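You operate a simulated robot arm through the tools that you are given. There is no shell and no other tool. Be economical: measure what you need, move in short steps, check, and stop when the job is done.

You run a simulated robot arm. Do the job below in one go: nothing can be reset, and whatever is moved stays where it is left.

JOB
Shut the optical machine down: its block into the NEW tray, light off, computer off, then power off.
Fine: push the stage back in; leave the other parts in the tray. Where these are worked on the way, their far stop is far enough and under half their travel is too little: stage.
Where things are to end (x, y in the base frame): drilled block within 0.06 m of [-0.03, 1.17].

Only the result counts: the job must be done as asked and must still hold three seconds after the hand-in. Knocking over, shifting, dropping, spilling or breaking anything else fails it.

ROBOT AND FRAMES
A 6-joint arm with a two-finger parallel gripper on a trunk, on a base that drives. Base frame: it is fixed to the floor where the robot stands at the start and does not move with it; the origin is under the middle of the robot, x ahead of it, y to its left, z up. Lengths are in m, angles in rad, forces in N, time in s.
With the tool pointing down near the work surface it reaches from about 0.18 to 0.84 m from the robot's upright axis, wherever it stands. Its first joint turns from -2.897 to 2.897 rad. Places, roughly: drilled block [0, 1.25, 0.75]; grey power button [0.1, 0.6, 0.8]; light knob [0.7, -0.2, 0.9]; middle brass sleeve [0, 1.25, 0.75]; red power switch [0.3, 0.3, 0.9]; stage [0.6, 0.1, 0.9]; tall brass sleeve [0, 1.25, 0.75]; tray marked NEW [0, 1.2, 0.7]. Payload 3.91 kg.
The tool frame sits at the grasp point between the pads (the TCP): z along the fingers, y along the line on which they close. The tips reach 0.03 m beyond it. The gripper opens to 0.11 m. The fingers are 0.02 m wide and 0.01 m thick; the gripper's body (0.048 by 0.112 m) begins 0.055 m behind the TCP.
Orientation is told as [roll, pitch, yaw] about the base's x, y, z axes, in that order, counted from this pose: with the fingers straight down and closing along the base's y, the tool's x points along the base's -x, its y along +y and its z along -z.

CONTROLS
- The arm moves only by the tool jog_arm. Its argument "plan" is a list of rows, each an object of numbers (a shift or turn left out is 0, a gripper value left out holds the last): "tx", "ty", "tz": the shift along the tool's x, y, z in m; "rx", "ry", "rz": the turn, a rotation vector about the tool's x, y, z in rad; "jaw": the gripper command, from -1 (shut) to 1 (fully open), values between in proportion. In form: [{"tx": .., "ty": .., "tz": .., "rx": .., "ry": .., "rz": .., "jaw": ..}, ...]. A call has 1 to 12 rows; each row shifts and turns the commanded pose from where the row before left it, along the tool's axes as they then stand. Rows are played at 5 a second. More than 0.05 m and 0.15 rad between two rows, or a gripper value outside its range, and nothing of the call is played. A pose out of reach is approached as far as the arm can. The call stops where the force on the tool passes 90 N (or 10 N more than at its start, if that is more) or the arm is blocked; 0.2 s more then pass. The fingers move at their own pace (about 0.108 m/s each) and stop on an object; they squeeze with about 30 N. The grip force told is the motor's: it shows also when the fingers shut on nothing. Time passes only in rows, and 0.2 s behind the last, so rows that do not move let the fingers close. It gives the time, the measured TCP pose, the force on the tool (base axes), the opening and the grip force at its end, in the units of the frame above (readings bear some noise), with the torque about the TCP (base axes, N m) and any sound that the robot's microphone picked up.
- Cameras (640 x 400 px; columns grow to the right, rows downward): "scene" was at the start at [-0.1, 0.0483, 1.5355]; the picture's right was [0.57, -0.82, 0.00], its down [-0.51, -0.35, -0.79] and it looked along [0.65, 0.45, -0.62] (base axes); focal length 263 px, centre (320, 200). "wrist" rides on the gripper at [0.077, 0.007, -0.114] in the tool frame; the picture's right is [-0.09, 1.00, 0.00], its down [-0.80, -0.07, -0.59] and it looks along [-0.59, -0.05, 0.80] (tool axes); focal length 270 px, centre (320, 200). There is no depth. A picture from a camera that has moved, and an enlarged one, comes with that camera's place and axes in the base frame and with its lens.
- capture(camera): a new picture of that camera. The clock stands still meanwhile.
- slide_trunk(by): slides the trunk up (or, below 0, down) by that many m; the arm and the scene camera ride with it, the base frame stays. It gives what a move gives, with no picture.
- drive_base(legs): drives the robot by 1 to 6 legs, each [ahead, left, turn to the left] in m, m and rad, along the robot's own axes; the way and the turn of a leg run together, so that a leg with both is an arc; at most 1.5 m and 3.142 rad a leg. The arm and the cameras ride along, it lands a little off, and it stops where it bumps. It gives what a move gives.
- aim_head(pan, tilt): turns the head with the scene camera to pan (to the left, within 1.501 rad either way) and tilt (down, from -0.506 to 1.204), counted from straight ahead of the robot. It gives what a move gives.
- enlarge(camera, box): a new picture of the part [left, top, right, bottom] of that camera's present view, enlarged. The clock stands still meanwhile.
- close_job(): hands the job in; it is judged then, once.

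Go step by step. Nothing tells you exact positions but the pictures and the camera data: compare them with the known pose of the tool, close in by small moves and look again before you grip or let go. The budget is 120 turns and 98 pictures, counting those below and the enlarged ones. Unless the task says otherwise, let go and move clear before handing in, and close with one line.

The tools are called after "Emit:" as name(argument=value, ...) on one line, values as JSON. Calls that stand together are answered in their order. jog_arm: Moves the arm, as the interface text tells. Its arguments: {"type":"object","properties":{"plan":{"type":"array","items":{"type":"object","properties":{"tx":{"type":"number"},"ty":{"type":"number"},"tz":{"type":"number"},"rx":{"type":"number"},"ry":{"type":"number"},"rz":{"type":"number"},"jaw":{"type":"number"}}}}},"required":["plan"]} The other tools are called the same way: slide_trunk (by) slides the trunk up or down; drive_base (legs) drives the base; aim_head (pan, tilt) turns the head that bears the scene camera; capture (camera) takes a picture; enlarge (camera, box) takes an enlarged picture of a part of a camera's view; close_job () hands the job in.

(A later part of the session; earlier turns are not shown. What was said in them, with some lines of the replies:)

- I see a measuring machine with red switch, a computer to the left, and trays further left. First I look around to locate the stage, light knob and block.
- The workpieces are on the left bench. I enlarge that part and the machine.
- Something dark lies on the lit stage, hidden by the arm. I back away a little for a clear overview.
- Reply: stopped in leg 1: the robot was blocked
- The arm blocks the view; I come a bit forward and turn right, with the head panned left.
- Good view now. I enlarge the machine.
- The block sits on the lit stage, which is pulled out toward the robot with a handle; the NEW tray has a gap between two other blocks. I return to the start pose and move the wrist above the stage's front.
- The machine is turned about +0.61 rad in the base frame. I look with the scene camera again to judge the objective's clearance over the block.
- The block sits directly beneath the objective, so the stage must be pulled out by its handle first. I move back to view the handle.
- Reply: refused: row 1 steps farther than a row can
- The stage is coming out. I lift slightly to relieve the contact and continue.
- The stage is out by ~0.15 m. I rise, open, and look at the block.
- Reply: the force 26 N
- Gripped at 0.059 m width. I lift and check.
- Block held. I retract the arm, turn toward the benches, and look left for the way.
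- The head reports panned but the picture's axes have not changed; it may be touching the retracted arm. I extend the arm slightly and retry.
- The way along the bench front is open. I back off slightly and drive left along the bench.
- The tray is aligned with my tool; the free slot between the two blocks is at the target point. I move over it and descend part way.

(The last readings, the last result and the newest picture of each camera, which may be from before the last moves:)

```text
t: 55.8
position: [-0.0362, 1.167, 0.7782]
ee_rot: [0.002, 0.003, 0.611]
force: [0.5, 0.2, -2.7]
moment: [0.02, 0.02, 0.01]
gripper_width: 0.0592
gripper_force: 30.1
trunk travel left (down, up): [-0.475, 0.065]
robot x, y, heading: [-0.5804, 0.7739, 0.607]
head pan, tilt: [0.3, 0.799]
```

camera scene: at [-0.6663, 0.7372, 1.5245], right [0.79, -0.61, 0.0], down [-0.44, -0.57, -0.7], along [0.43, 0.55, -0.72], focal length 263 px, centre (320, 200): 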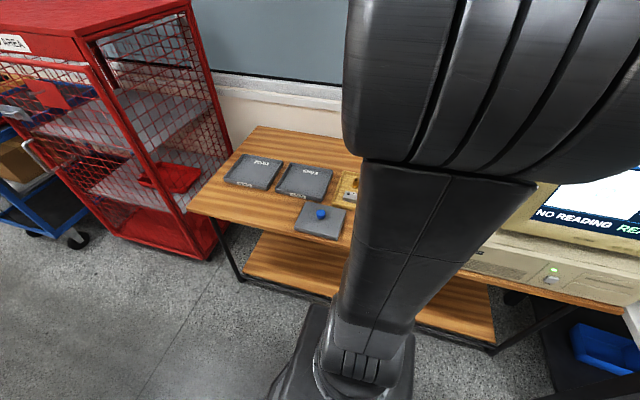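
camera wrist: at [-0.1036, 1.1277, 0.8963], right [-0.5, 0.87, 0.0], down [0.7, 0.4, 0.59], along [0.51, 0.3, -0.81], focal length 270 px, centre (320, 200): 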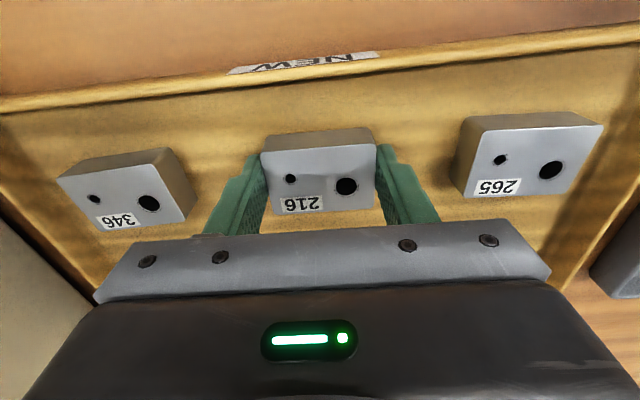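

Emit:
jog_arm(plan=[{"tz": 0.002}, {"tz": 0.002}, {}])

```text
t: 56.5
position: [-0.0352, 1.1666, 0.7757]
ee_rot: [0.001, -0.001, 0.611]
force: [1.5, 0.2, 20.6]
moment: [0.0, -0.06, -0.01]
gripper_width: 0.0595
gripper_force: 30.2
trunk travel left (down, up): [-0.475, 0.065]
robot x, y, heading: [-0.5757, 0.7753, 0.61]
head pan, tilt: [0.3, 0.799]
```

Contact with the tray floor; I release and rise.

Emit:
jog_arm(plan=[{"tz": -0.001, "jaw": 0.6}, {"jaw": 0.6}, {"jaw": 0.6}, {"tz": -0.03}, {"tz": -0.05}, {"tz": -0.05}, {"tz": -0.05}, {"tz": -0.05}, {"tz": -0.05}])

Emit:
capture(camera="wrist")

```text
t: 58.5
position: [-0.035, 1.1655, 1.0553]
ee_rot: [0.002, 0.002, 0.611]
force: [-0.1, 0.3, -0.4]
moment: [-0.02, -0.02, -0.01]
gripper_width: 0.0878
gripper_force: 0.0
trunk travel left (down, up): [-0.475, 0.065]
robot x, y, heading: [-0.5757, 0.7693, 0.608]
head pan, tilt: [0.3, 0.799]
```

```text
59 pictures are left
camera wrist: at [-0.1024, 1.1268, 1.1712], right [-0.5, 0.87, 0.0], down [0.7, 0.4, 0.59], along [0.51, 0.3, -0.81], focal length 270 px, centre (320, 200)
```

wrist: 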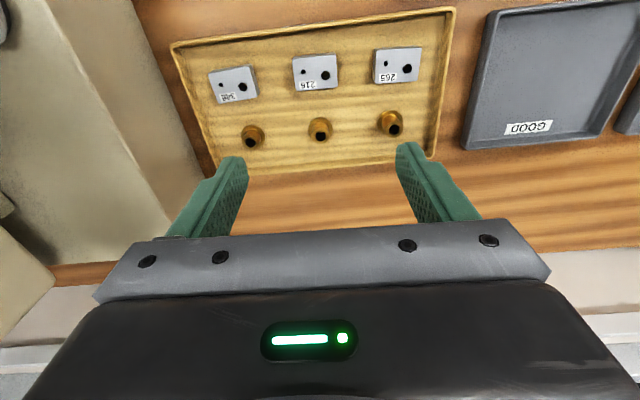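

Block 216 is in its slot. I retract and drive back to the machine.

Emit:
jog_arm(plan=[{"tz": -0.05}, {"tz": -0.05}, {"tz": -0.05}, {"tz": -0.045}, {"tx": 0.05, "jaw": -1}, {"tx": 0.05}, {"tx": 0.05}, {"tx": 0.05}, {"tx": 0.05}, {"tx": 0.02}])

Emit:
drive_base(legs=[[-0.1, 0, 0], [0, -0.95, 0], [0.12, 0, 0]])

Emit:
capture(camera="wrist")

```text
t: 60.8
position: [-0.2579, 1.0113, 1.2514]
ee_rot: [0.002, 0.0, 0.611]
force: [0.6, 0.0, 0.3]
moment: [0.01, -0.02, 0.01]
gripper_width: 0.0
gripper_force: 30.4
trunk travel left (down, up): [-0.475, 0.065]
robot x, y, heading: [-0.5781, 0.7726, 0.604]
head pan, tilt: [0.3, 0.799]
```

```text
t: 67.3
position: [0.309, 0.2359, 1.2489]
ee_rot: [0.002, 0.003, 0.606]
force: [0.1, 0.4, 0.0]
moment: [0.0, 0.01, -0.01]
gripper_width: 0.0
gripper_force: 29.9
trunk travel left (down, up): [-0.475, 0.065]
robot x, y, heading: [-0.014, -0.0073, 0.604]
head pan, tilt: [0.3, 0.799]
```

```text
58 pictures are left
camera wrist: at [0.2417, 0.1975, 1.3657], right [-0.5, 0.87, 0.0], down [0.7, 0.4, 0.59], along [0.51, 0.29, -0.81], focal length 270 px, centre (320, 200)
```

wrist: 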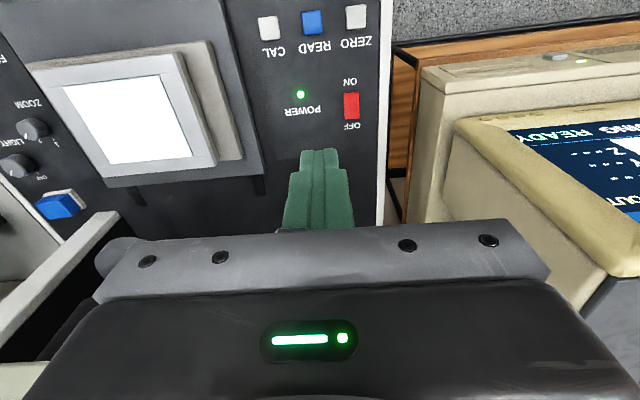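

Now I position in front of the handle to push the stage back in.

Emit:
jog_arm(plan=[{"ty": -0.05}, {"ty": -0.05}, {"ty": -0.05}, {"ty": -0.05}, {"ty": -0.05}, {"ty": -0.018}, {"tx": 0.05}, {"tx": 0.05}, {"tx": 0.05}, {"tx": 0.05}, {"tz": 0.05}, {"tz": 0.05}])

Emit:
capture(camera="wrist")

```text
t: 69.9
position: [0.2971, -0.0995, 1.1501]
ee_rot: [0.0, 0.004, 0.609]
force: [-0.3, -0.4, -0.4]
moment: [-0.02, 0.02, 0.01]
gripper_width: 0.0003
gripper_force: 29.8
trunk travel left (down, up): [-0.475, 0.065]
robot x, y, heading: [-0.0126, -0.0056, 0.614]
head pan, tilt: [0.3, 0.799]
```

```text
57 pictures are left
camera wrist: at [0.2288, -0.1376, 1.2658], right [-0.5, 0.87, 0.0], down [0.7, 0.4, 0.59], along [0.51, 0.3, -0.81], focal length 270 px, centre (320, 200)
```

wrist: 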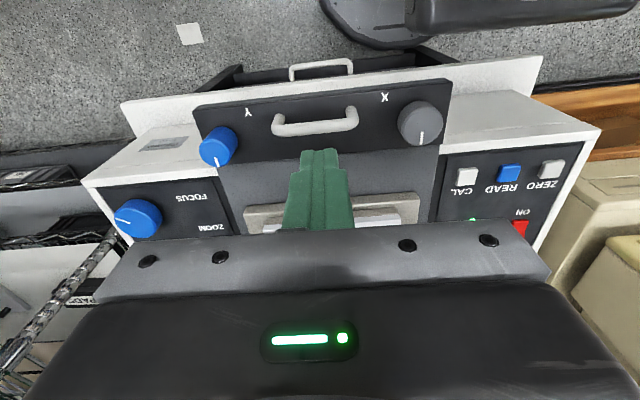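

Emit:
jog_arm(plan=[{"tz": 0.05, "ty": -0.005}, {"tz": 0.05}, {"tz": 0.05}, {"tz": 0.014}])

Emit:
capture(camera="wrist")

```text
refused: row 1 steps farther than a row can; nothing moved
```

```text
56 pictures are left
camera wrist: at [0.2288, -0.1376, 1.2658], right [-0.5, 0.87, 0.0], down [0.7, 0.4, 0.59], along [0.51, 0.3, -0.81], focal length 270 px, centre (320, 200)
```

wrist: 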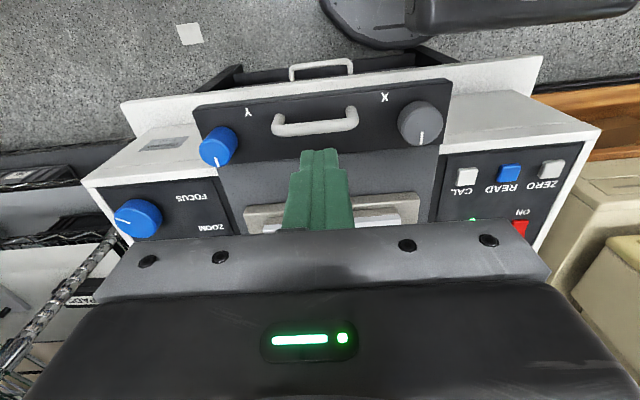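

Emit:
jog_arm(plan=[{"tz": 0.045, "ty": -0.005, "tx": 0.003}, {"tz": 0.05}, {"tz": 0.04}])

Emit:
capture(camera="wrist")

```text
t: 70.7
position: [0.2977, -0.1054, 1.0154]
ee_rot: [0.004, 0.002, 0.608]
force: [-0.5, 0.4, -0.2]
moment: [0.0, 0.0, 0.01]
gripper_width: 0.0002
gripper_force: 30.0
trunk travel left (down, up): [-0.475, 0.065]
robot x, y, heading: [-0.0096, -0.0048, 0.61]
head pan, tilt: [0.3, 0.799]
```

```text
55 pictures are left
camera wrist: at [0.2306, -0.1443, 1.1298], right [-0.5, 0.87, 0.0], down [0.7, 0.4, 0.59], along [0.51, 0.3, -0.81], focal length 270 px, centre (320, 200)
```

wrist: 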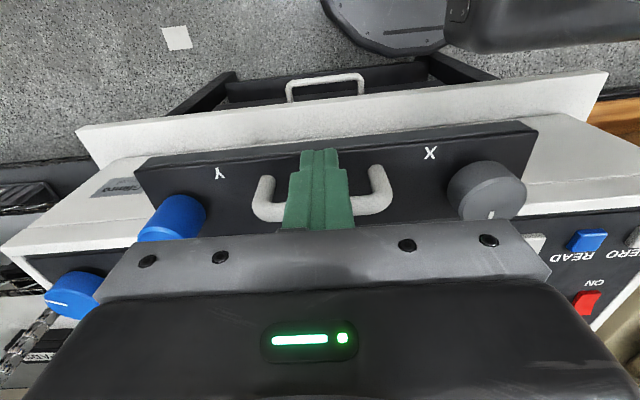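

Emit:
jog_arm(plan=[{"tz": 0.031}, {"tx": -0.02}, {"tx": -0.025}, {"tx": -0.025}, {"tx": -0.025}, {"tx": -0.025}, {"tx": -0.025}, {"tx": -0.015}])

Emit:
capture(camera="wrist")

```text
t: 72.5
position: [0.4294, -0.0128, 0.9836]
ee_rot: [0.002, 0.001, 0.608]
force: [0.0, 0.7, -0.1]
moment: [0.03, 0.01, 0.01]
gripper_width: 0.0002
gripper_force: 29.8
trunk travel left (down, up): [-0.475, 0.065]
robot x, y, heading: [-0.0095, -0.007, 0.602]
head pan, tilt: [0.3, 0.799]
```

```text
54 pictures are left
camera wrist: at [0.3617, -0.0513, 1.0995], right [-0.5, 0.87, 0.0], down [0.7, 0.4, 0.59], along [0.51, 0.3, -0.81], focal length 270 px, centre (320, 200)
```

wrist: 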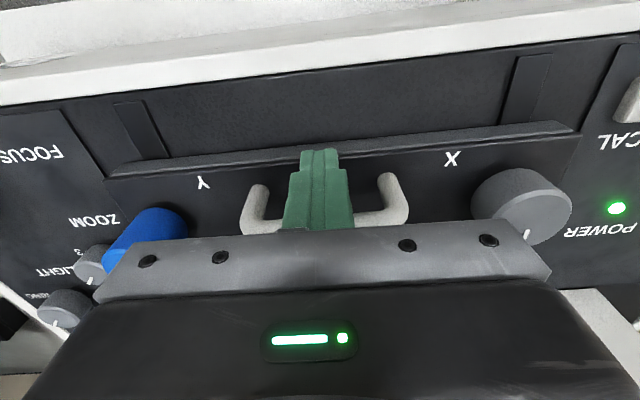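

Emit:
jog_arm(plan=[{"tx": -0.01}, {"tx": -0.008}, {"tx": -0.006}])

Emit:
capture(camera="scene")

```text
t: 73.3
position: [0.4327, -0.009, 0.9829]
ee_rot: [0.011, 0.016, 0.604]
force: [-65.8, -60.6, -1.2]
moment: [0.25, -0.36, 0.7]
gripper_width: 0.0
gripper_force: 29.6
trunk travel left (down, up): [-0.475, 0.065]
robot x, y, heading: [-0.0142, -0.0098, 0.6]
head pan, tilt: [0.3, 0.799]
```

```text
53 pictures are left
camera scene: at [-0.1129, -0.0481, 1.5236], right [0.79, -0.62, 0.0], down [-0.44, -0.56, -0.7], along [0.44, 0.55, -0.71], focal length 263 px, centre (320, 200)
```

scene: 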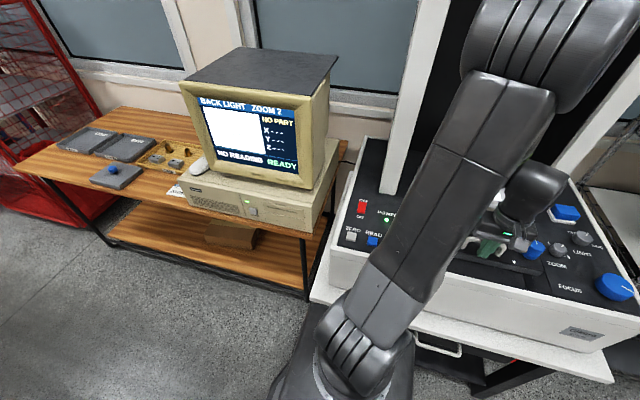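

The stage is at its stop and the screen shows NO PART. Next I back off, rise, and look at the light knob.

Emit:
jog_arm(plan=[{"tx": 0.02}, {"tx": 0.015}, {"tz": -0.05}, {"tz": -0.05}, {"tz": -0.04, "ty": -0.03}, {"ty": -0.05}, {"ty": -0.05}, {"ty": -0.05}, {"tx": -0.05}, {"tx": -0.05}, {"tx": -0.03, "jaw": 0.2}])

Emit:
capture(camera="wrist")

```text
t: 75.7
position: [0.6316, -0.0928, 1.1218]
ee_rot: [0.001, 0.001, 0.609]
force: [-0.1, -0.3, 0.2]
moment: [0.02, 0.02, -0.01]
gripper_width: 0.066
gripper_force: 0.0
trunk travel left (down, up): [-0.475, 0.065]
robot x, y, heading: [-0.0144, 0.0, 0.605]
head pan, tilt: [0.3, 0.799]
```

```text
52 pictures are left
camera wrist: at [0.5623, -0.1313, 1.238], right [-0.5, 0.87, 0.0], down [0.7, 0.4, 0.59], along [0.51, 0.3, -0.81], focal length 270 px, centre (320, 200)
```

wrist: 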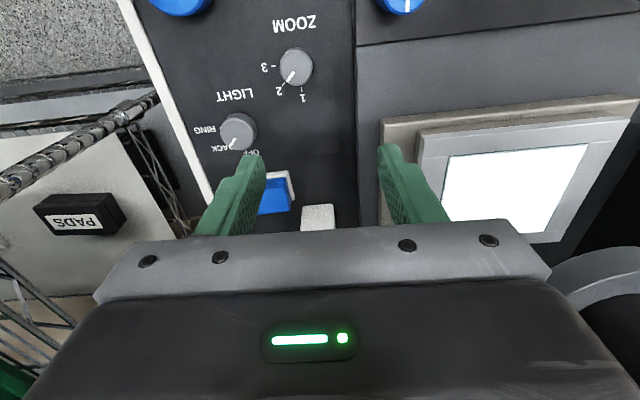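

Emit:
jog_arm(plan=[{"ty": -0.045}, {"ty": -0.044}, {"tx": -0.02}])

Emit:
enlarge(camera="wrist", box=[240, 20, 400, 180])

Emit:
capture(camera="wrist")

```text
t: 76.5
position: [0.6969, -0.1539, 1.1237]
ee_rot: [0.002, 0.004, 0.608]
force: [0.1, -0.6, -0.5]
moment: [-0.01, -0.01, 0.03]
gripper_width: 0.0659
gripper_force: 0.0
trunk travel left (down, up): [-0.475, 0.065]
robot x, y, heading: [-0.0135, -0.004, 0.61]
head pan, tilt: [0.3, 0.799]
```

```text
2.50 times, centred on (320, 100) of wrist
camera zoom: at [0.6298, -0.1925, 1.2379], right [-0.5, 0.87, 0.0], down [0.7, 0.4, 0.59], along [0.51, 0.3, -0.81], focal length 676 px, centre (320, 450)
```

zoom: 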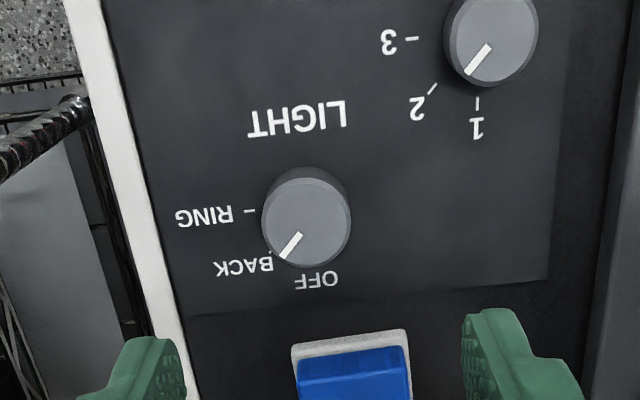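

```text
50 pictures are left
camera wrist: at [0.6298, -0.1925, 1.2379], right [-0.5, 0.87, 0.0], down [0.7, 0.4, 0.59], along [0.51, 0.3, -0.81], focal length 270 px, centre (320, 200)
```

wrist: 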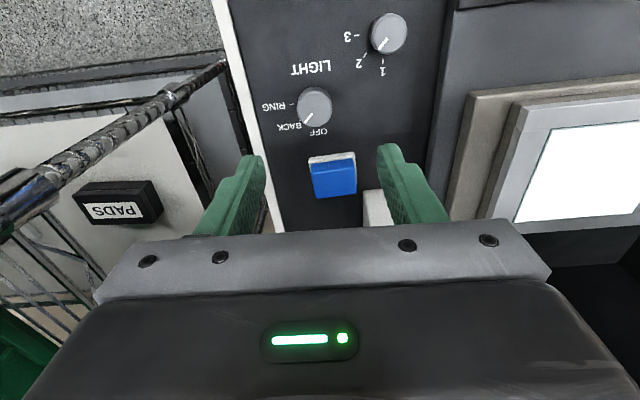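

The light knob points at BACK; OFF is 45° counter-clockwise seen from above. I align over it and descend.

Emit:
jog_arm(plan=[{"tx": -0.014, "ty": -0.004}, {"tz": 0.05}, {"tz": 0.05}, {"tz": 0.025}])

Emit:
capture(camera="wrist")

```text
t: 77.5
position: [0.71, -0.1488, 0.9986]
ee_rot: [0.004, 0.002, 0.607]
force: [1.0, -0.4, 0.7]
moment: [0.02, 0.01, -0.01]
gripper_width: 0.0659
gripper_force: 0.1
trunk travel left (down, up): [-0.475, 0.065]
robot x, y, heading: [-0.0104, -0.0044, 0.611]
head pan, tilt: [0.3, 0.799]
```

```text
49 pictures are left
camera wrist: at [0.6429, -0.1881, 1.1131], right [-0.5, 0.87, 0.0], down [0.7, 0.4, 0.59], along [0.51, 0.3, -0.81], focal length 270 px, centre (320, 200)
```

wrist: 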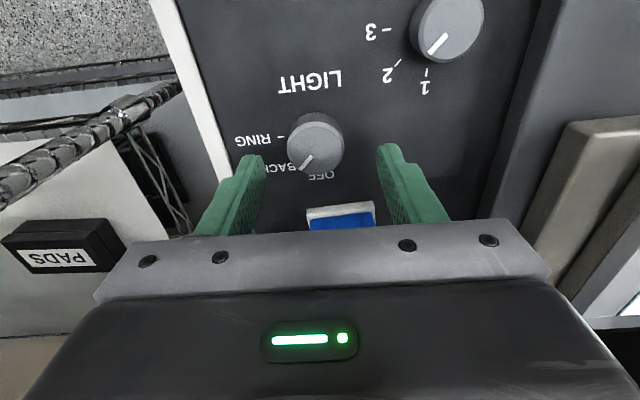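

Emit:
jog_arm(plan=[{"ty": -0.002, "tz": 0.02}, {"tz": 0.016}, {"jaw": -1}, {"jaw": -1}, {"jaw": -1}])

Emit:
capture(camera="wrist")

```text
t: 78.7
position: [0.7125, -0.1516, 0.9611]
ee_rot: [0.0, 0.002, 0.608]
force: [5.4, -4.9, -1.5]
moment: [-0.66, -0.95, -0.01]
gripper_width: 0.0375
gripper_force: 45.1
trunk travel left (down, up): [-0.475, 0.065]
robot x, y, heading: [-0.0123, -0.0055, 0.609]
head pan, tilt: [0.3, 0.799]
```

```text
48 pictures are left
camera wrist: at [0.6442, -0.1905, 1.0771], right [-0.5, 0.87, 0.0], down [0.7, 0.4, 0.59], along [0.51, 0.29, -0.81], focal length 270 px, centre (320, 200)
```

wrist: 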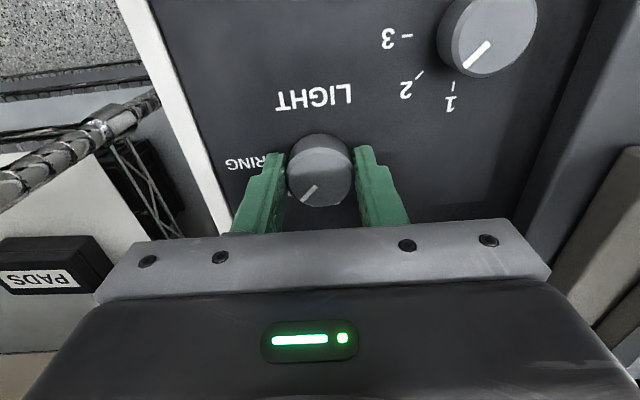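

Gripped. I turn it +45° (yaw up).

Emit:
jog_arm(plan=[{"rz": -0.13}, {"rz": -0.13}, {"rz": -0.13}, {"rz": -0.13}, {"rz": -0.13}, {"rz": -0.13}, {}])

Emit:
capture(camera="wrist")

Emit:
capture(camera="scene")

```text
t: 80.3
position: [0.7133, -0.1531, 0.961]
ee_rot: [0.003, 0.0, 1.391]
force: [16.7, -10.6, -1.0]
moment: [-1.32, -0.91, -0.02]
gripper_width: 0.0377
gripper_force: 45.2
trunk travel left (down, up): [-0.475, 0.065]
robot x, y, heading: [-0.0125, -0.0029, 0.605]
head pan, tilt: [0.3, 0.799]
```

```text
47 pictures are left
camera wrist: at [0.6919, -0.2275, 1.077], right [-0.96, 0.27, 0.0], down [0.22, 0.78, 0.59], along [0.16, 0.57, -0.8], focal length 270 px, centre (320, 200)
```

wrist: 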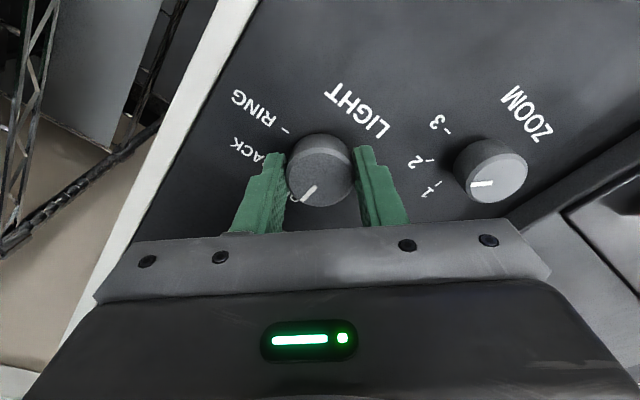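

```text
46 pictures are left
camera scene: at [-0.0997, -0.0401, 1.5246], right [0.79, -0.62, 0.0], down [-0.44, -0.56, -0.7], along [0.43, 0.55, -0.72], focal length 263 px, centre (320, 200)
```

scene: 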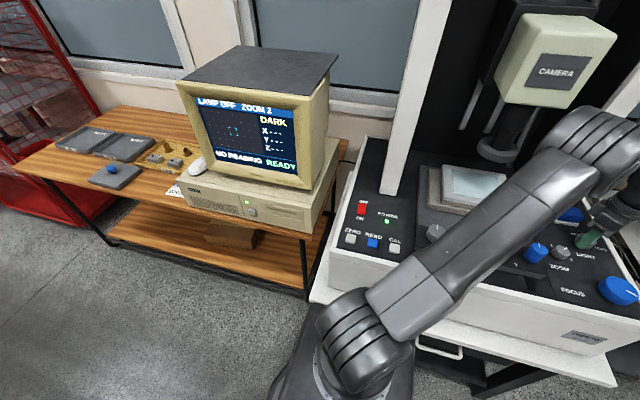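

The screen says LAMP OFF. I release, rise, and go to view the computer's button.

Emit:
jog_arm(plan=[{"jaw": 0.1}, {"jaw": 0.1}, {"tz": -0.04}, {"tz": -0.05}, {"tz": -0.05}, {"tz": -0.05, "jaw": -1}, {"rz": 0.13}, {"rz": 0.13}, {"rz": 0.13}, {"rz": 0.13}, {"rz": 0.13}, {"rz": 0.13}])

Emit:
enlarge(camera="scene", box=[170, 130, 350, 250])

```text
t: 82.9
position: [0.7117, -0.1517, 1.1518]
ee_rot: [0.002, 0.004, 0.607]
force: [0.9, -0.2, -0.5]
moment: [0.04, 0.0, -0.03]
gripper_width: 0.0
gripper_force: 30.2
trunk travel left (down, up): [-0.475, 0.065]
robot x, y, heading: [-0.0097, -0.0046, 0.611]
head pan, tilt: [0.3, 0.799]
```

```text
3.33 times, centred on (260, 190) of scene
camera zoom: at [-0.102, -0.0387, 1.5245], right [0.79, -0.62, 0.0], down [-0.44, -0.56, -0.7], along [0.43, 0.55, -0.72], focal length 876 px, centre (520, 233)
```

zoom: 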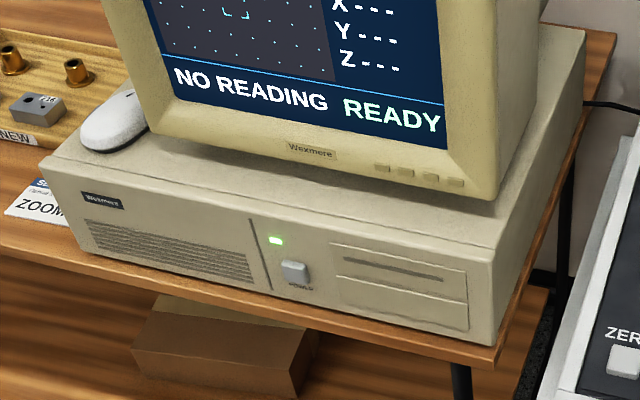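

Button is on the case's front face near (0.09, 0.59, 0.83). I swing over in front of it.

Emit:
jog_arm(plan=[{"tz": -0.05}, {"tx": 0.05}, {"tx": 0.05}, {"tx": 0.05}, {"tx": 0.04}, {"ty": 0.05}, {"ty": 0.05}, {"ty": 0.05}, {"ty": 0.05}, {"ty": 0.05}, {"ty": 0.05}, {"ty": 0.05}])

Emit:
jog_arm(plan=[{"ty": 0.05}, {"ty": 0.05}, {"ty": 0.05}, {"ty": 0.05}, {"ty": 0.05}, {"ty": 0.05}, {"ty": 0.05}, {"ty": 0.05}, {"ty": 0.05}, {"ty": 0.05}, {"ty": 0.05}, {"ty": 0.05}])

```text
t: 85.5
position: [0.3565, 0.0284, 1.2038]
ee_rot: [0.001, 0.002, 0.607]
force: [-0.9, 0.2, 0.4]
moment: [0.01, -0.03, 0.0]
gripper_width: 0.0003
gripper_force: 30.2
trunk travel left (down, up): [-0.475, 0.065]
robot x, y, heading: [-0.0137, -0.0039, 0.604]
head pan, tilt: [0.3, 0.799]
```

```text
t: 88.1
position: [0.013, 0.522, 1.2035]
ee_rot: [0.0, 0.001, 0.607]
force: [-1.0, 0.1, 0.0]
moment: [-0.01, -0.02, 0.01]
gripper_width: 0.0
gripper_force: 29.9
trunk travel left (down, up): [-0.475, 0.065]
robot x, y, heading: [-0.0098, -0.0015, 0.611]
head pan, tilt: [0.3, 0.799]
```

Emit:
jog_arm(plan=[{"tx": 0.05}, {"tx": 0.05}, {"ry": -0.15}, {"ry": -0.15}, {"ry": -0.15}, {"ry": -0.15}, {"ry": -0.15}, {"ry": -0.15}, {"ry": -0.15}])

Emit:
capture(camera="wrist")

```text
t: 90.1
position: [-0.0684, 0.463, 1.2051]
ee_rot: [0.005, -1.048, 0.607]
force: [-0.1, -0.3, 0.0]
moment: [-0.02, 0.0, -0.02]
gripper_width: 0.0
gripper_force: 29.5
trunk travel left (down, up): [-0.475, 0.065]
robot x, y, heading: [-0.0087, -0.0058, 0.609]
head pan, tilt: [0.3, 0.799]
```

```text
44 pictures are left
camera wrist: at [-0.1871, 0.3892, 1.1955], right [-0.53, 0.84, 0.08], down [-0.05, -0.13, 0.99], along [0.84, 0.52, 0.11], focal length 270 px, centre (320, 200)
```

wrist: 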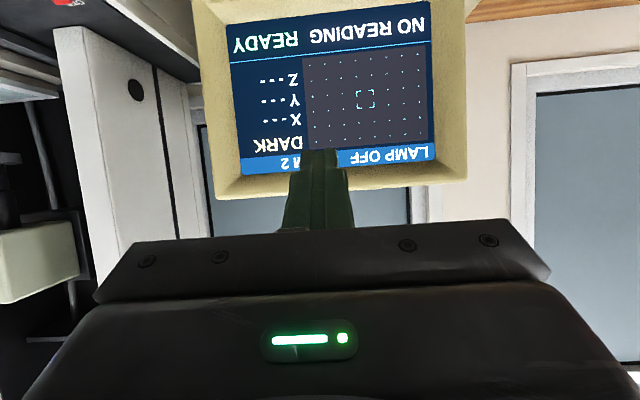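

Emit:
jog_arm(plan=[{"tz": 0.0249, "tx": 0.0433}, {"tz": 0.0249, "tx": 0.0433}, {"tz": 0.0249, "tx": 0.0433}, {"tz": 0.0249, "tx": 0.0433}, {"tz": 0.0249, "tx": 0.0433}, {"tz": 0.0249, "tx": 0.0433}])

Emit:
capture(camera="wrist")

```text
t: 91.5
position: [-0.0689, 0.4617, 0.9048]
ee_rot: [0.001, -1.048, 0.606]
force: [-0.1, 0.2, -0.5]
moment: [0.0, 0.03, 0.02]
gripper_width: 0.0002
gripper_force: 29.8
trunk travel left (down, up): [-0.475, 0.065]
robot x, y, heading: [-0.0104, -0.0053, 0.604]
head pan, tilt: [0.3, 0.799]
```

```text
43 pictures are left
camera wrist: at [-0.1865, 0.3884, 0.896], right [-0.53, 0.84, 0.08], down [-0.05, -0.12, 0.99], along [0.84, 0.52, 0.11], focal length 270 px, centre (320, 200)
```

wrist: 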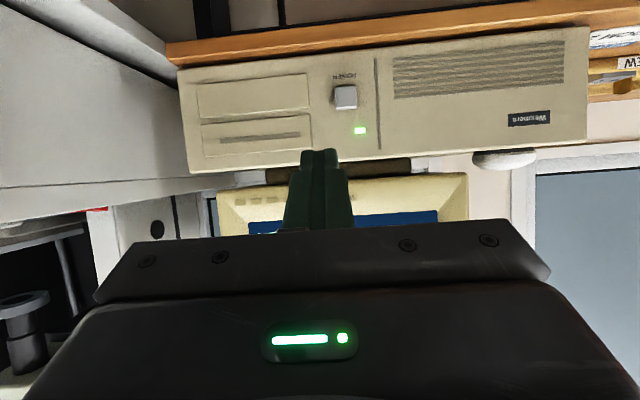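

Emit:
jog_arm(plan=[{"tz": 0.0235, "tx": 0.0407}, {"tz": 0.0235, "tx": 0.0407}, {"ty": 0.033}, {"tz": 0.0433, "tx": -0.0249}, {"tz": 0.0433, "tx": -0.0249}, {"tz": 0.0433, "tx": -0.0249}])

Emit:
capture(camera="wrist")

```text
t: 92.9
position: [0.028, 0.5848, 0.817]
ee_rot: [0.0, -1.047, 0.607]
force: [-0.1, 0.5, -1.0]
moment: [0.0, 0.02, 0.01]
gripper_width: 0.0003
gripper_force: 29.9
out of reach, approached as far as the arm can: row 2
trunk travel left (down, up): [-0.475, 0.065]
robot x, y, heading: [-0.0101, -0.0058, 0.605]
head pan, tilt: [0.3, 0.799]
```

```text
42 pictures are left
camera wrist: at [-0.0898, 0.5114, 0.8084], right [-0.53, 0.84, 0.08], down [-0.05, -0.12, 0.99], along [0.84, 0.53, 0.11], focal length 270 px, centre (320, 200)
```

wrist: 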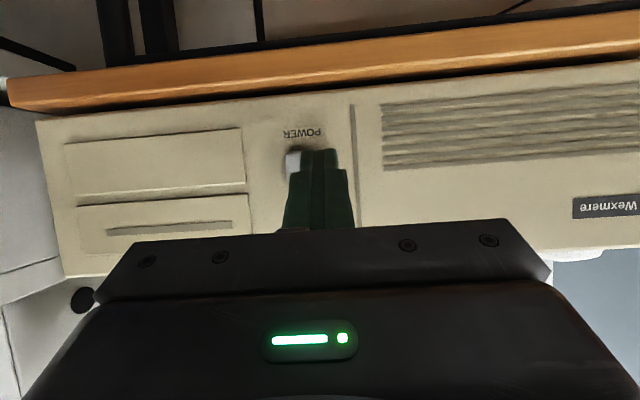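

Emit:
jog_arm(plan=[{"ty": -0.014}, {"tz": 0.0035, "tx": 0.006}, {"tz": 0.022, "tx": -0.0125}])

Emit:
capture(camera="wrist")

```text
t: 93.7
position: [0.0569, 0.5885, 0.8103]
ee_rot: [0.002, -1.047, 0.605]
force: [0.7, 0.5, 0.6]
moment: [-0.01, 0.0, 0.04]
gripper_width: 0.0
gripper_force: 30.4
trunk travel left (down, up): [-0.475, 0.065]
robot x, y, heading: [-0.0113, -0.005, 0.604]
head pan, tilt: [0.3, 0.799]
```

```text
41 pictures are left
camera wrist: at [-0.0615, 0.5147, 0.8012], right [-0.53, 0.84, 0.08], down [-0.05, -0.12, 0.99], along [0.84, 0.52, 0.11], focal length 270 px, centre (320, 200)
```

wrist: 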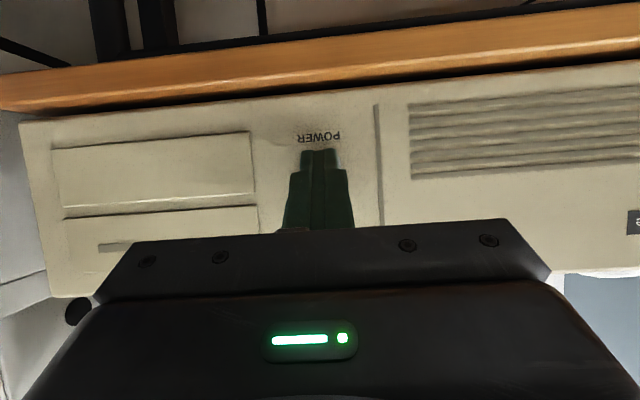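

Emit:
jog_arm(plan=[{"tz": 0.0043, "tx": -0.0025}, {"tz": 0.0043, "tx": -0.0025}, {"tz": 0.0043, "tx": -0.0025}])

```text
t: 94.5
position: [0.0671, 0.5963, 0.8103]
ee_rot: [0.004, -1.046, 0.605]
force: [0.0, 0.2, 0.2]
moment: [-0.04, 0.03, -0.02]
gripper_width: 0.0001
gripper_force: 29.7
trunk travel left (down, up): [-0.475, 0.065]
robot x, y, heading: [-0.0107, -0.0052, 0.61]
head pan, tilt: [0.3, 0.799]
```

Emit:
jog_arm(plan=[{"tz": 0.0035, "tx": -0.002}, {"tz": 0.0035, "tx": -0.002}])

Emit:
enlarge(camera="scene", box=[170, 80, 350, 250])

```text
t: 95.1
position: [0.073, 0.601, 0.8109]
ee_rot: [-0.001, -1.046, 0.61]
force: [-10.2, -12.4, 0.4]
moment: [-0.06, 0.09, -0.11]
gripper_width: 0.0
gripper_force: 30.0
trunk travel left (down, up): [-0.475, 0.065]
robot x, y, heading: [-0.0115, -0.0081, 0.607]
head pan, tilt: [0.3, 0.799]
heard: click
```

```text
2.35 times, centred on (260, 165) of scene
camera zoom: at [-0.1036, -0.0402, 1.5243], right [0.79, -0.61, 0.0], down [-0.44, -0.56, -0.7], along [0.43, 0.55, -0.72], focal length 619 px, centre (461, 282)
```

zoom: 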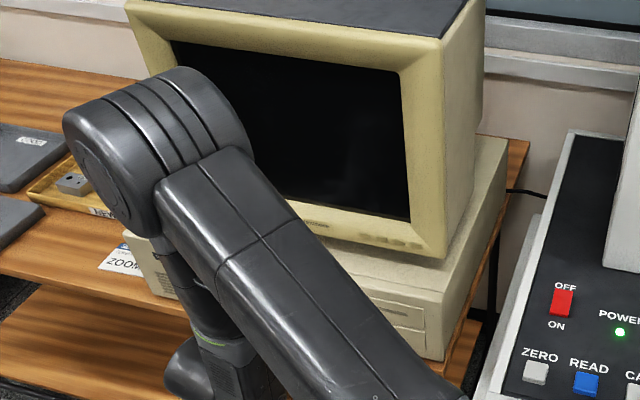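

Click heard and the monitor is dark. I back off, rise, and untilt for the red switch.

Emit:
jog_arm(plan=[{"tz": -0.0433, "tx": 0.0249}, {"tz": -0.0433, "tx": 0.0249}, {"tz": -0.0433, "tx": 0.0249}, {"tz": -0.0433, "tx": 0.0249}, {"tz": -0.0249, "tx": -0.0433}, {"tz": -0.0249, "tx": -0.0433}, {"tz": -0.0249, "tx": -0.0433}, {"tz": -0.0249, "tx": -0.0433}, {"tz": -0.0249, "tx": -0.0433}, {"tz": -0.0249, "tx": -0.0433}, {"tz": -0.0249, "tx": -0.0433}])

Emit:
jog_arm(plan=[{"ry": 0.15}, {"ry": 0.15}, {"ry": 0.15}, {"ry": 0.15}, {"ry": 0.15}, {"ry": 0.15}, {"ry": 0.15}, {"ty": -0.05}, {"ty": -0.05}, {"ty": -0.05}, {"ty": -0.05}, {"ty": -0.05}])

```text
t: 97.5
position: [-0.0876, 0.4864, 1.1586]
ee_rot: [0.003, -1.046, 0.608]
force: [0.0, -0.5, 0.5]
moment: [-0.02, 0.02, -0.03]
gripper_width: 0.0001
gripper_force: 29.8
trunk travel left (down, up): [-0.475, 0.065]
robot x, y, heading: [-0.0123, -0.0033, 0.604]
head pan, tilt: [0.3, 0.799]
```

```text
t: 100.1
position: [0.0553, 0.2812, 1.16]
ee_rot: [0.001, 0.001, 0.611]
force: [-0.2, 0.5, -0.3]
moment: [-0.01, 0.0, 0.0]
gripper_width: 0.0
gripper_force: 30.2
trunk travel left (down, up): [-0.475, 0.065]
robot x, y, heading: [-0.0118, -0.0022, 0.605]
head pan, tilt: [0.3, 0.799]
```

Emit:
jog_arm(plan=[{"ty": -0.05}, {"ty": -0.05}, {"ty": -0.037}, {"tx": -0.05}, {"tx": -0.05}, {"tx": -0.05}, {"tx": -0.04}])

Emit:
capture(camera="wrist")

Emit:
enlarge(camera="wrist", box=[240, 50, 400, 150])

```text
t: 101.7
position: [0.2912, 0.2772, 1.1588]
ee_rot: [0.002, 0.002, 0.606]
force: [-0.6, 0.9, -0.2]
moment: [0.01, 0.02, -0.01]
gripper_width: 0.0002
gripper_force: 29.9
trunk travel left (down, up): [-0.475, 0.065]
robot x, y, heading: [-0.012, -0.0062, 0.607]
head pan, tilt: [0.3, 0.799]
```

```text
39 pictures are left
camera wrist: at [0.2234, 0.2399, 1.2743], right [-0.5, 0.87, 0.0], down [0.7, 0.4, 0.59], along [0.51, 0.29, -0.81], focal length 270 px, centre (320, 200)
```

wrist: 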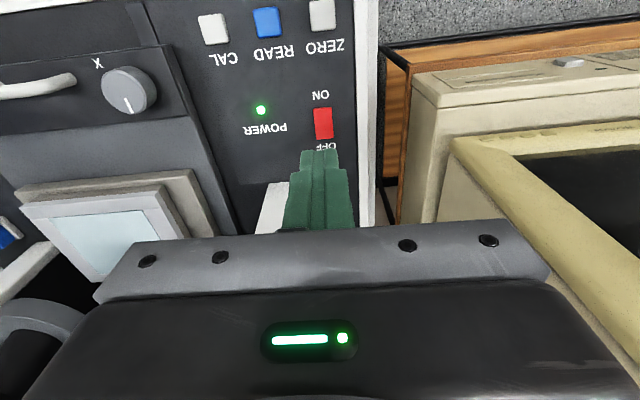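

```text
4.00 times, centred on (320, 100) of wrist
camera zoom: at [0.2234, 0.2399, 1.2743], right [-0.5, 0.87, 0.0], down [0.7, 0.4, 0.59], along [0.51, 0.29, -0.81], focal length 1081 px, centre (320, 600)
```

zoom: 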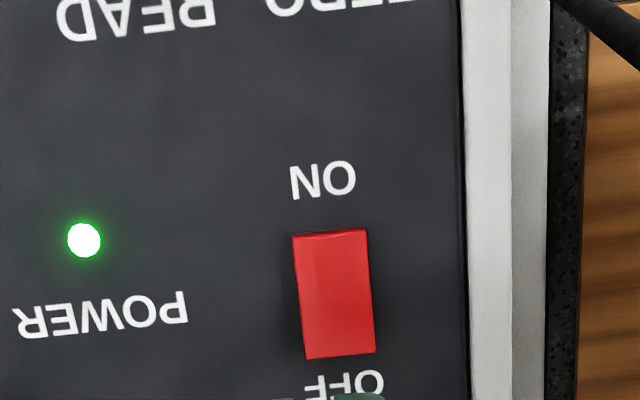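

Emit:
jog_arm(plan=[{"tx": -0.045}, {"tx": -0.02}, {"tz": 0.05}, {"tz": 0.05}, {"tz": 0.05}, {"tz": 0.02}])

Emit:
capture(camera="wrist")

```text
t: 103.1
position: [0.3429, 0.3163, 0.9889]
ee_rot: [0.001, 0.002, 0.606]
force: [0.5, 0.2, -0.1]
moment: [-0.01, -0.02, 0.0]
gripper_width: 0.0
gripper_force: 29.3
trunk travel left (down, up): [-0.475, 0.065]
robot x, y, heading: [-0.0118, -0.0051, 0.611]
head pan, tilt: [0.3, 0.799]
```

```text
37 pictures are left
camera wrist: at [0.2743, 0.2765, 1.1044], right [-0.5, 0.87, 0.0], down [0.7, 0.4, 0.59], along [0.51, 0.29, -0.81], focal length 270 px, centre (320, 200)
```

wrist: 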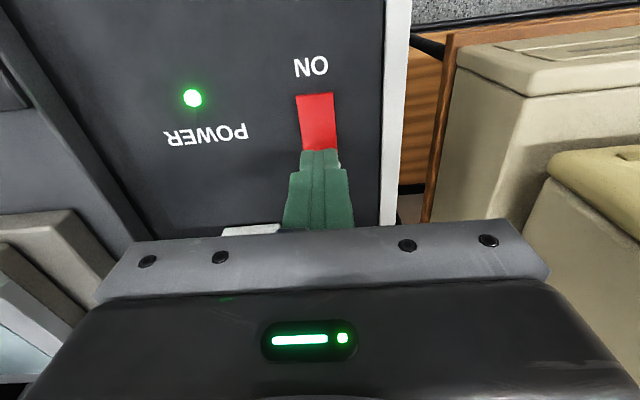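

Emit:
jog_arm(plan=[{"tz": 0.015}, {"tz": 0.006}, {"tz": 0.004}])

Emit:
capture(camera="wrist")

```text
t: 103.9
position: [0.3404, 0.3151, 0.9637]
ee_rot: [0.001, 0.0, 0.607]
force: [0.2, 0.5, -0.3]
moment: [-0.01, -0.05, 0.01]
gripper_width: 0.0
gripper_force: 30.0
trunk travel left (down, up): [-0.475, 0.065]
robot x, y, heading: [-0.0078, -0.004, 0.608]
head pan, tilt: [0.3, 0.799]
```

```text
36 pictures are left
camera wrist: at [0.2736, 0.2762, 1.0796], right [-0.5, 0.87, 0.0], down [0.7, 0.4, 0.59], along [0.51, 0.3, -0.81], focal length 270 px, centre (320, 200)
```

wrist: 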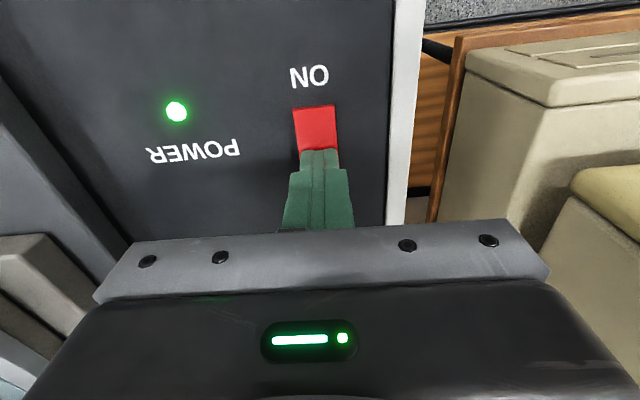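

Emit:
jog_arm(plan=[{"tz": 0.004}, {"tz": 0.004}, {"tz": 0.003}])

```text
t: 104.9
position: [0.3426, 0.3154, 0.961]
ee_rot: [0.002, -0.018, 0.612]
force: [-5.6, -4.3, 47.4]
moment: [-0.42, 0.53, 0.05]
gripper_width: 0.0001
gripper_force: 30.5
trunk travel left (down, up): [-0.475, 0.065]
robot x, y, heading: [-0.0129, -0.0058, 0.609]
head pan, tilt: [0.3, 0.799]
stopped in row 3: the force on the tool passed its limit (the readings are from after the stop); the commanded pose is now the measured one
```

Emit:
capture(camera="wrist")

```text
35 pictures are left
camera wrist: at [0.2734, 0.2758, 1.0746], right [-0.5, 0.87, 0.01], down [0.69, 0.39, 0.61], along [0.53, 0.31, -0.79], focal length 270 px, centre (320, 200)
```

wrist: 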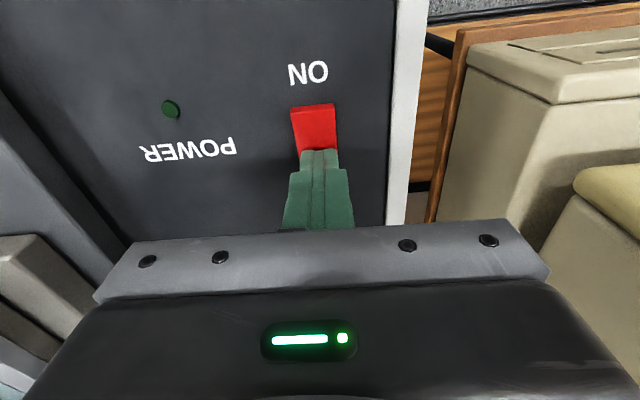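

The power LED is dark: power is off. I rise clear and make a final check of everything.

Emit:
jog_arm(plan=[{"tz": -0.03}, {"tz": -0.05}, {"tz": -0.05}, {"tz": -0.05}, {"tz": -0.05}, {"tx": 0.05}])

Emit:
aim_head(pan=0.5, tilt=0.75)

Emit:
capture(camera="scene")

Emit:
capture(camera="wrist")

```text
t: 106.3
position: [0.3, 0.286, 1.1876]
ee_rot: [0.004, -0.01, 0.609]
force: [-0.6, -0.8, 0.0]
moment: [0.03, -0.02, -0.03]
gripper_width: 0.0002
gripper_force: 30.1
trunk travel left (down, up): [-0.475, 0.065]
robot x, y, heading: [-0.0124, -0.007, 0.604]
head pan, tilt: [0.3, 0.799]
```

```text
t: 107.1
position: [0.3017, 0.287, 1.1868]
ee_rot: [0.003, -0.009, 0.61]
force: [0.5, -1.1, -0.5]
moment: [0.02, -0.02, -0.02]
gripper_width: 0.0002
gripper_force: 30.6
trunk travel left (down, up): [-0.475, 0.065]
robot x, y, heading: [-0.0143, -0.004, 0.609]
head pan, tilt: [0.499, 0.75]
```

```text
34 pictures are left
camera scene: at [-0.1147, -0.0282, 1.5284], right [0.89, -0.45, 0.0], down [-0.31, -0.61, -0.73], along [0.33, 0.65, -0.68], focal length 263 px, centre (320, 200)
```

scene: 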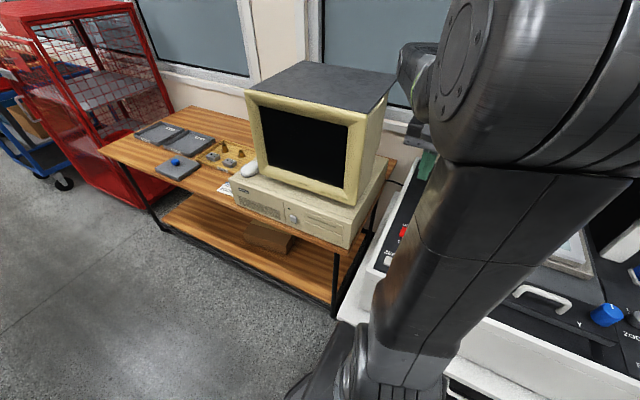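

```text
33 pictures are left
camera wrist: at [0.233, 0.2479, 1.3012], right [-0.5, 0.87, 0.0], down [0.69, 0.4, 0.6], along [0.52, 0.3, -0.8], focal length 270 px, centre (320, 200)
```

wrist: 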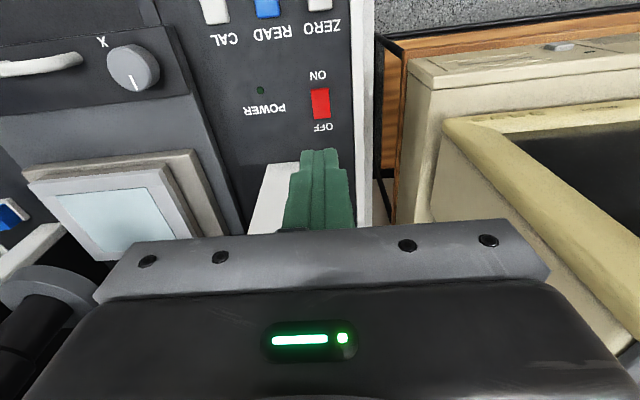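

Everything holds: the block is in the NEW tray, the stage is in, and the lamp, computer and power are all off. The arm is clear, so I hand in.

Emit:
close_job()

```text
The job is handed in.
```

The job is handed in: block 216 is in the NEW tray between the two blocks already there, at about (-0.035, 1.166). The stage is pushed back to its stop. The light, the computer and then the power were switched off in that order, and the arm was clear at hand-in.
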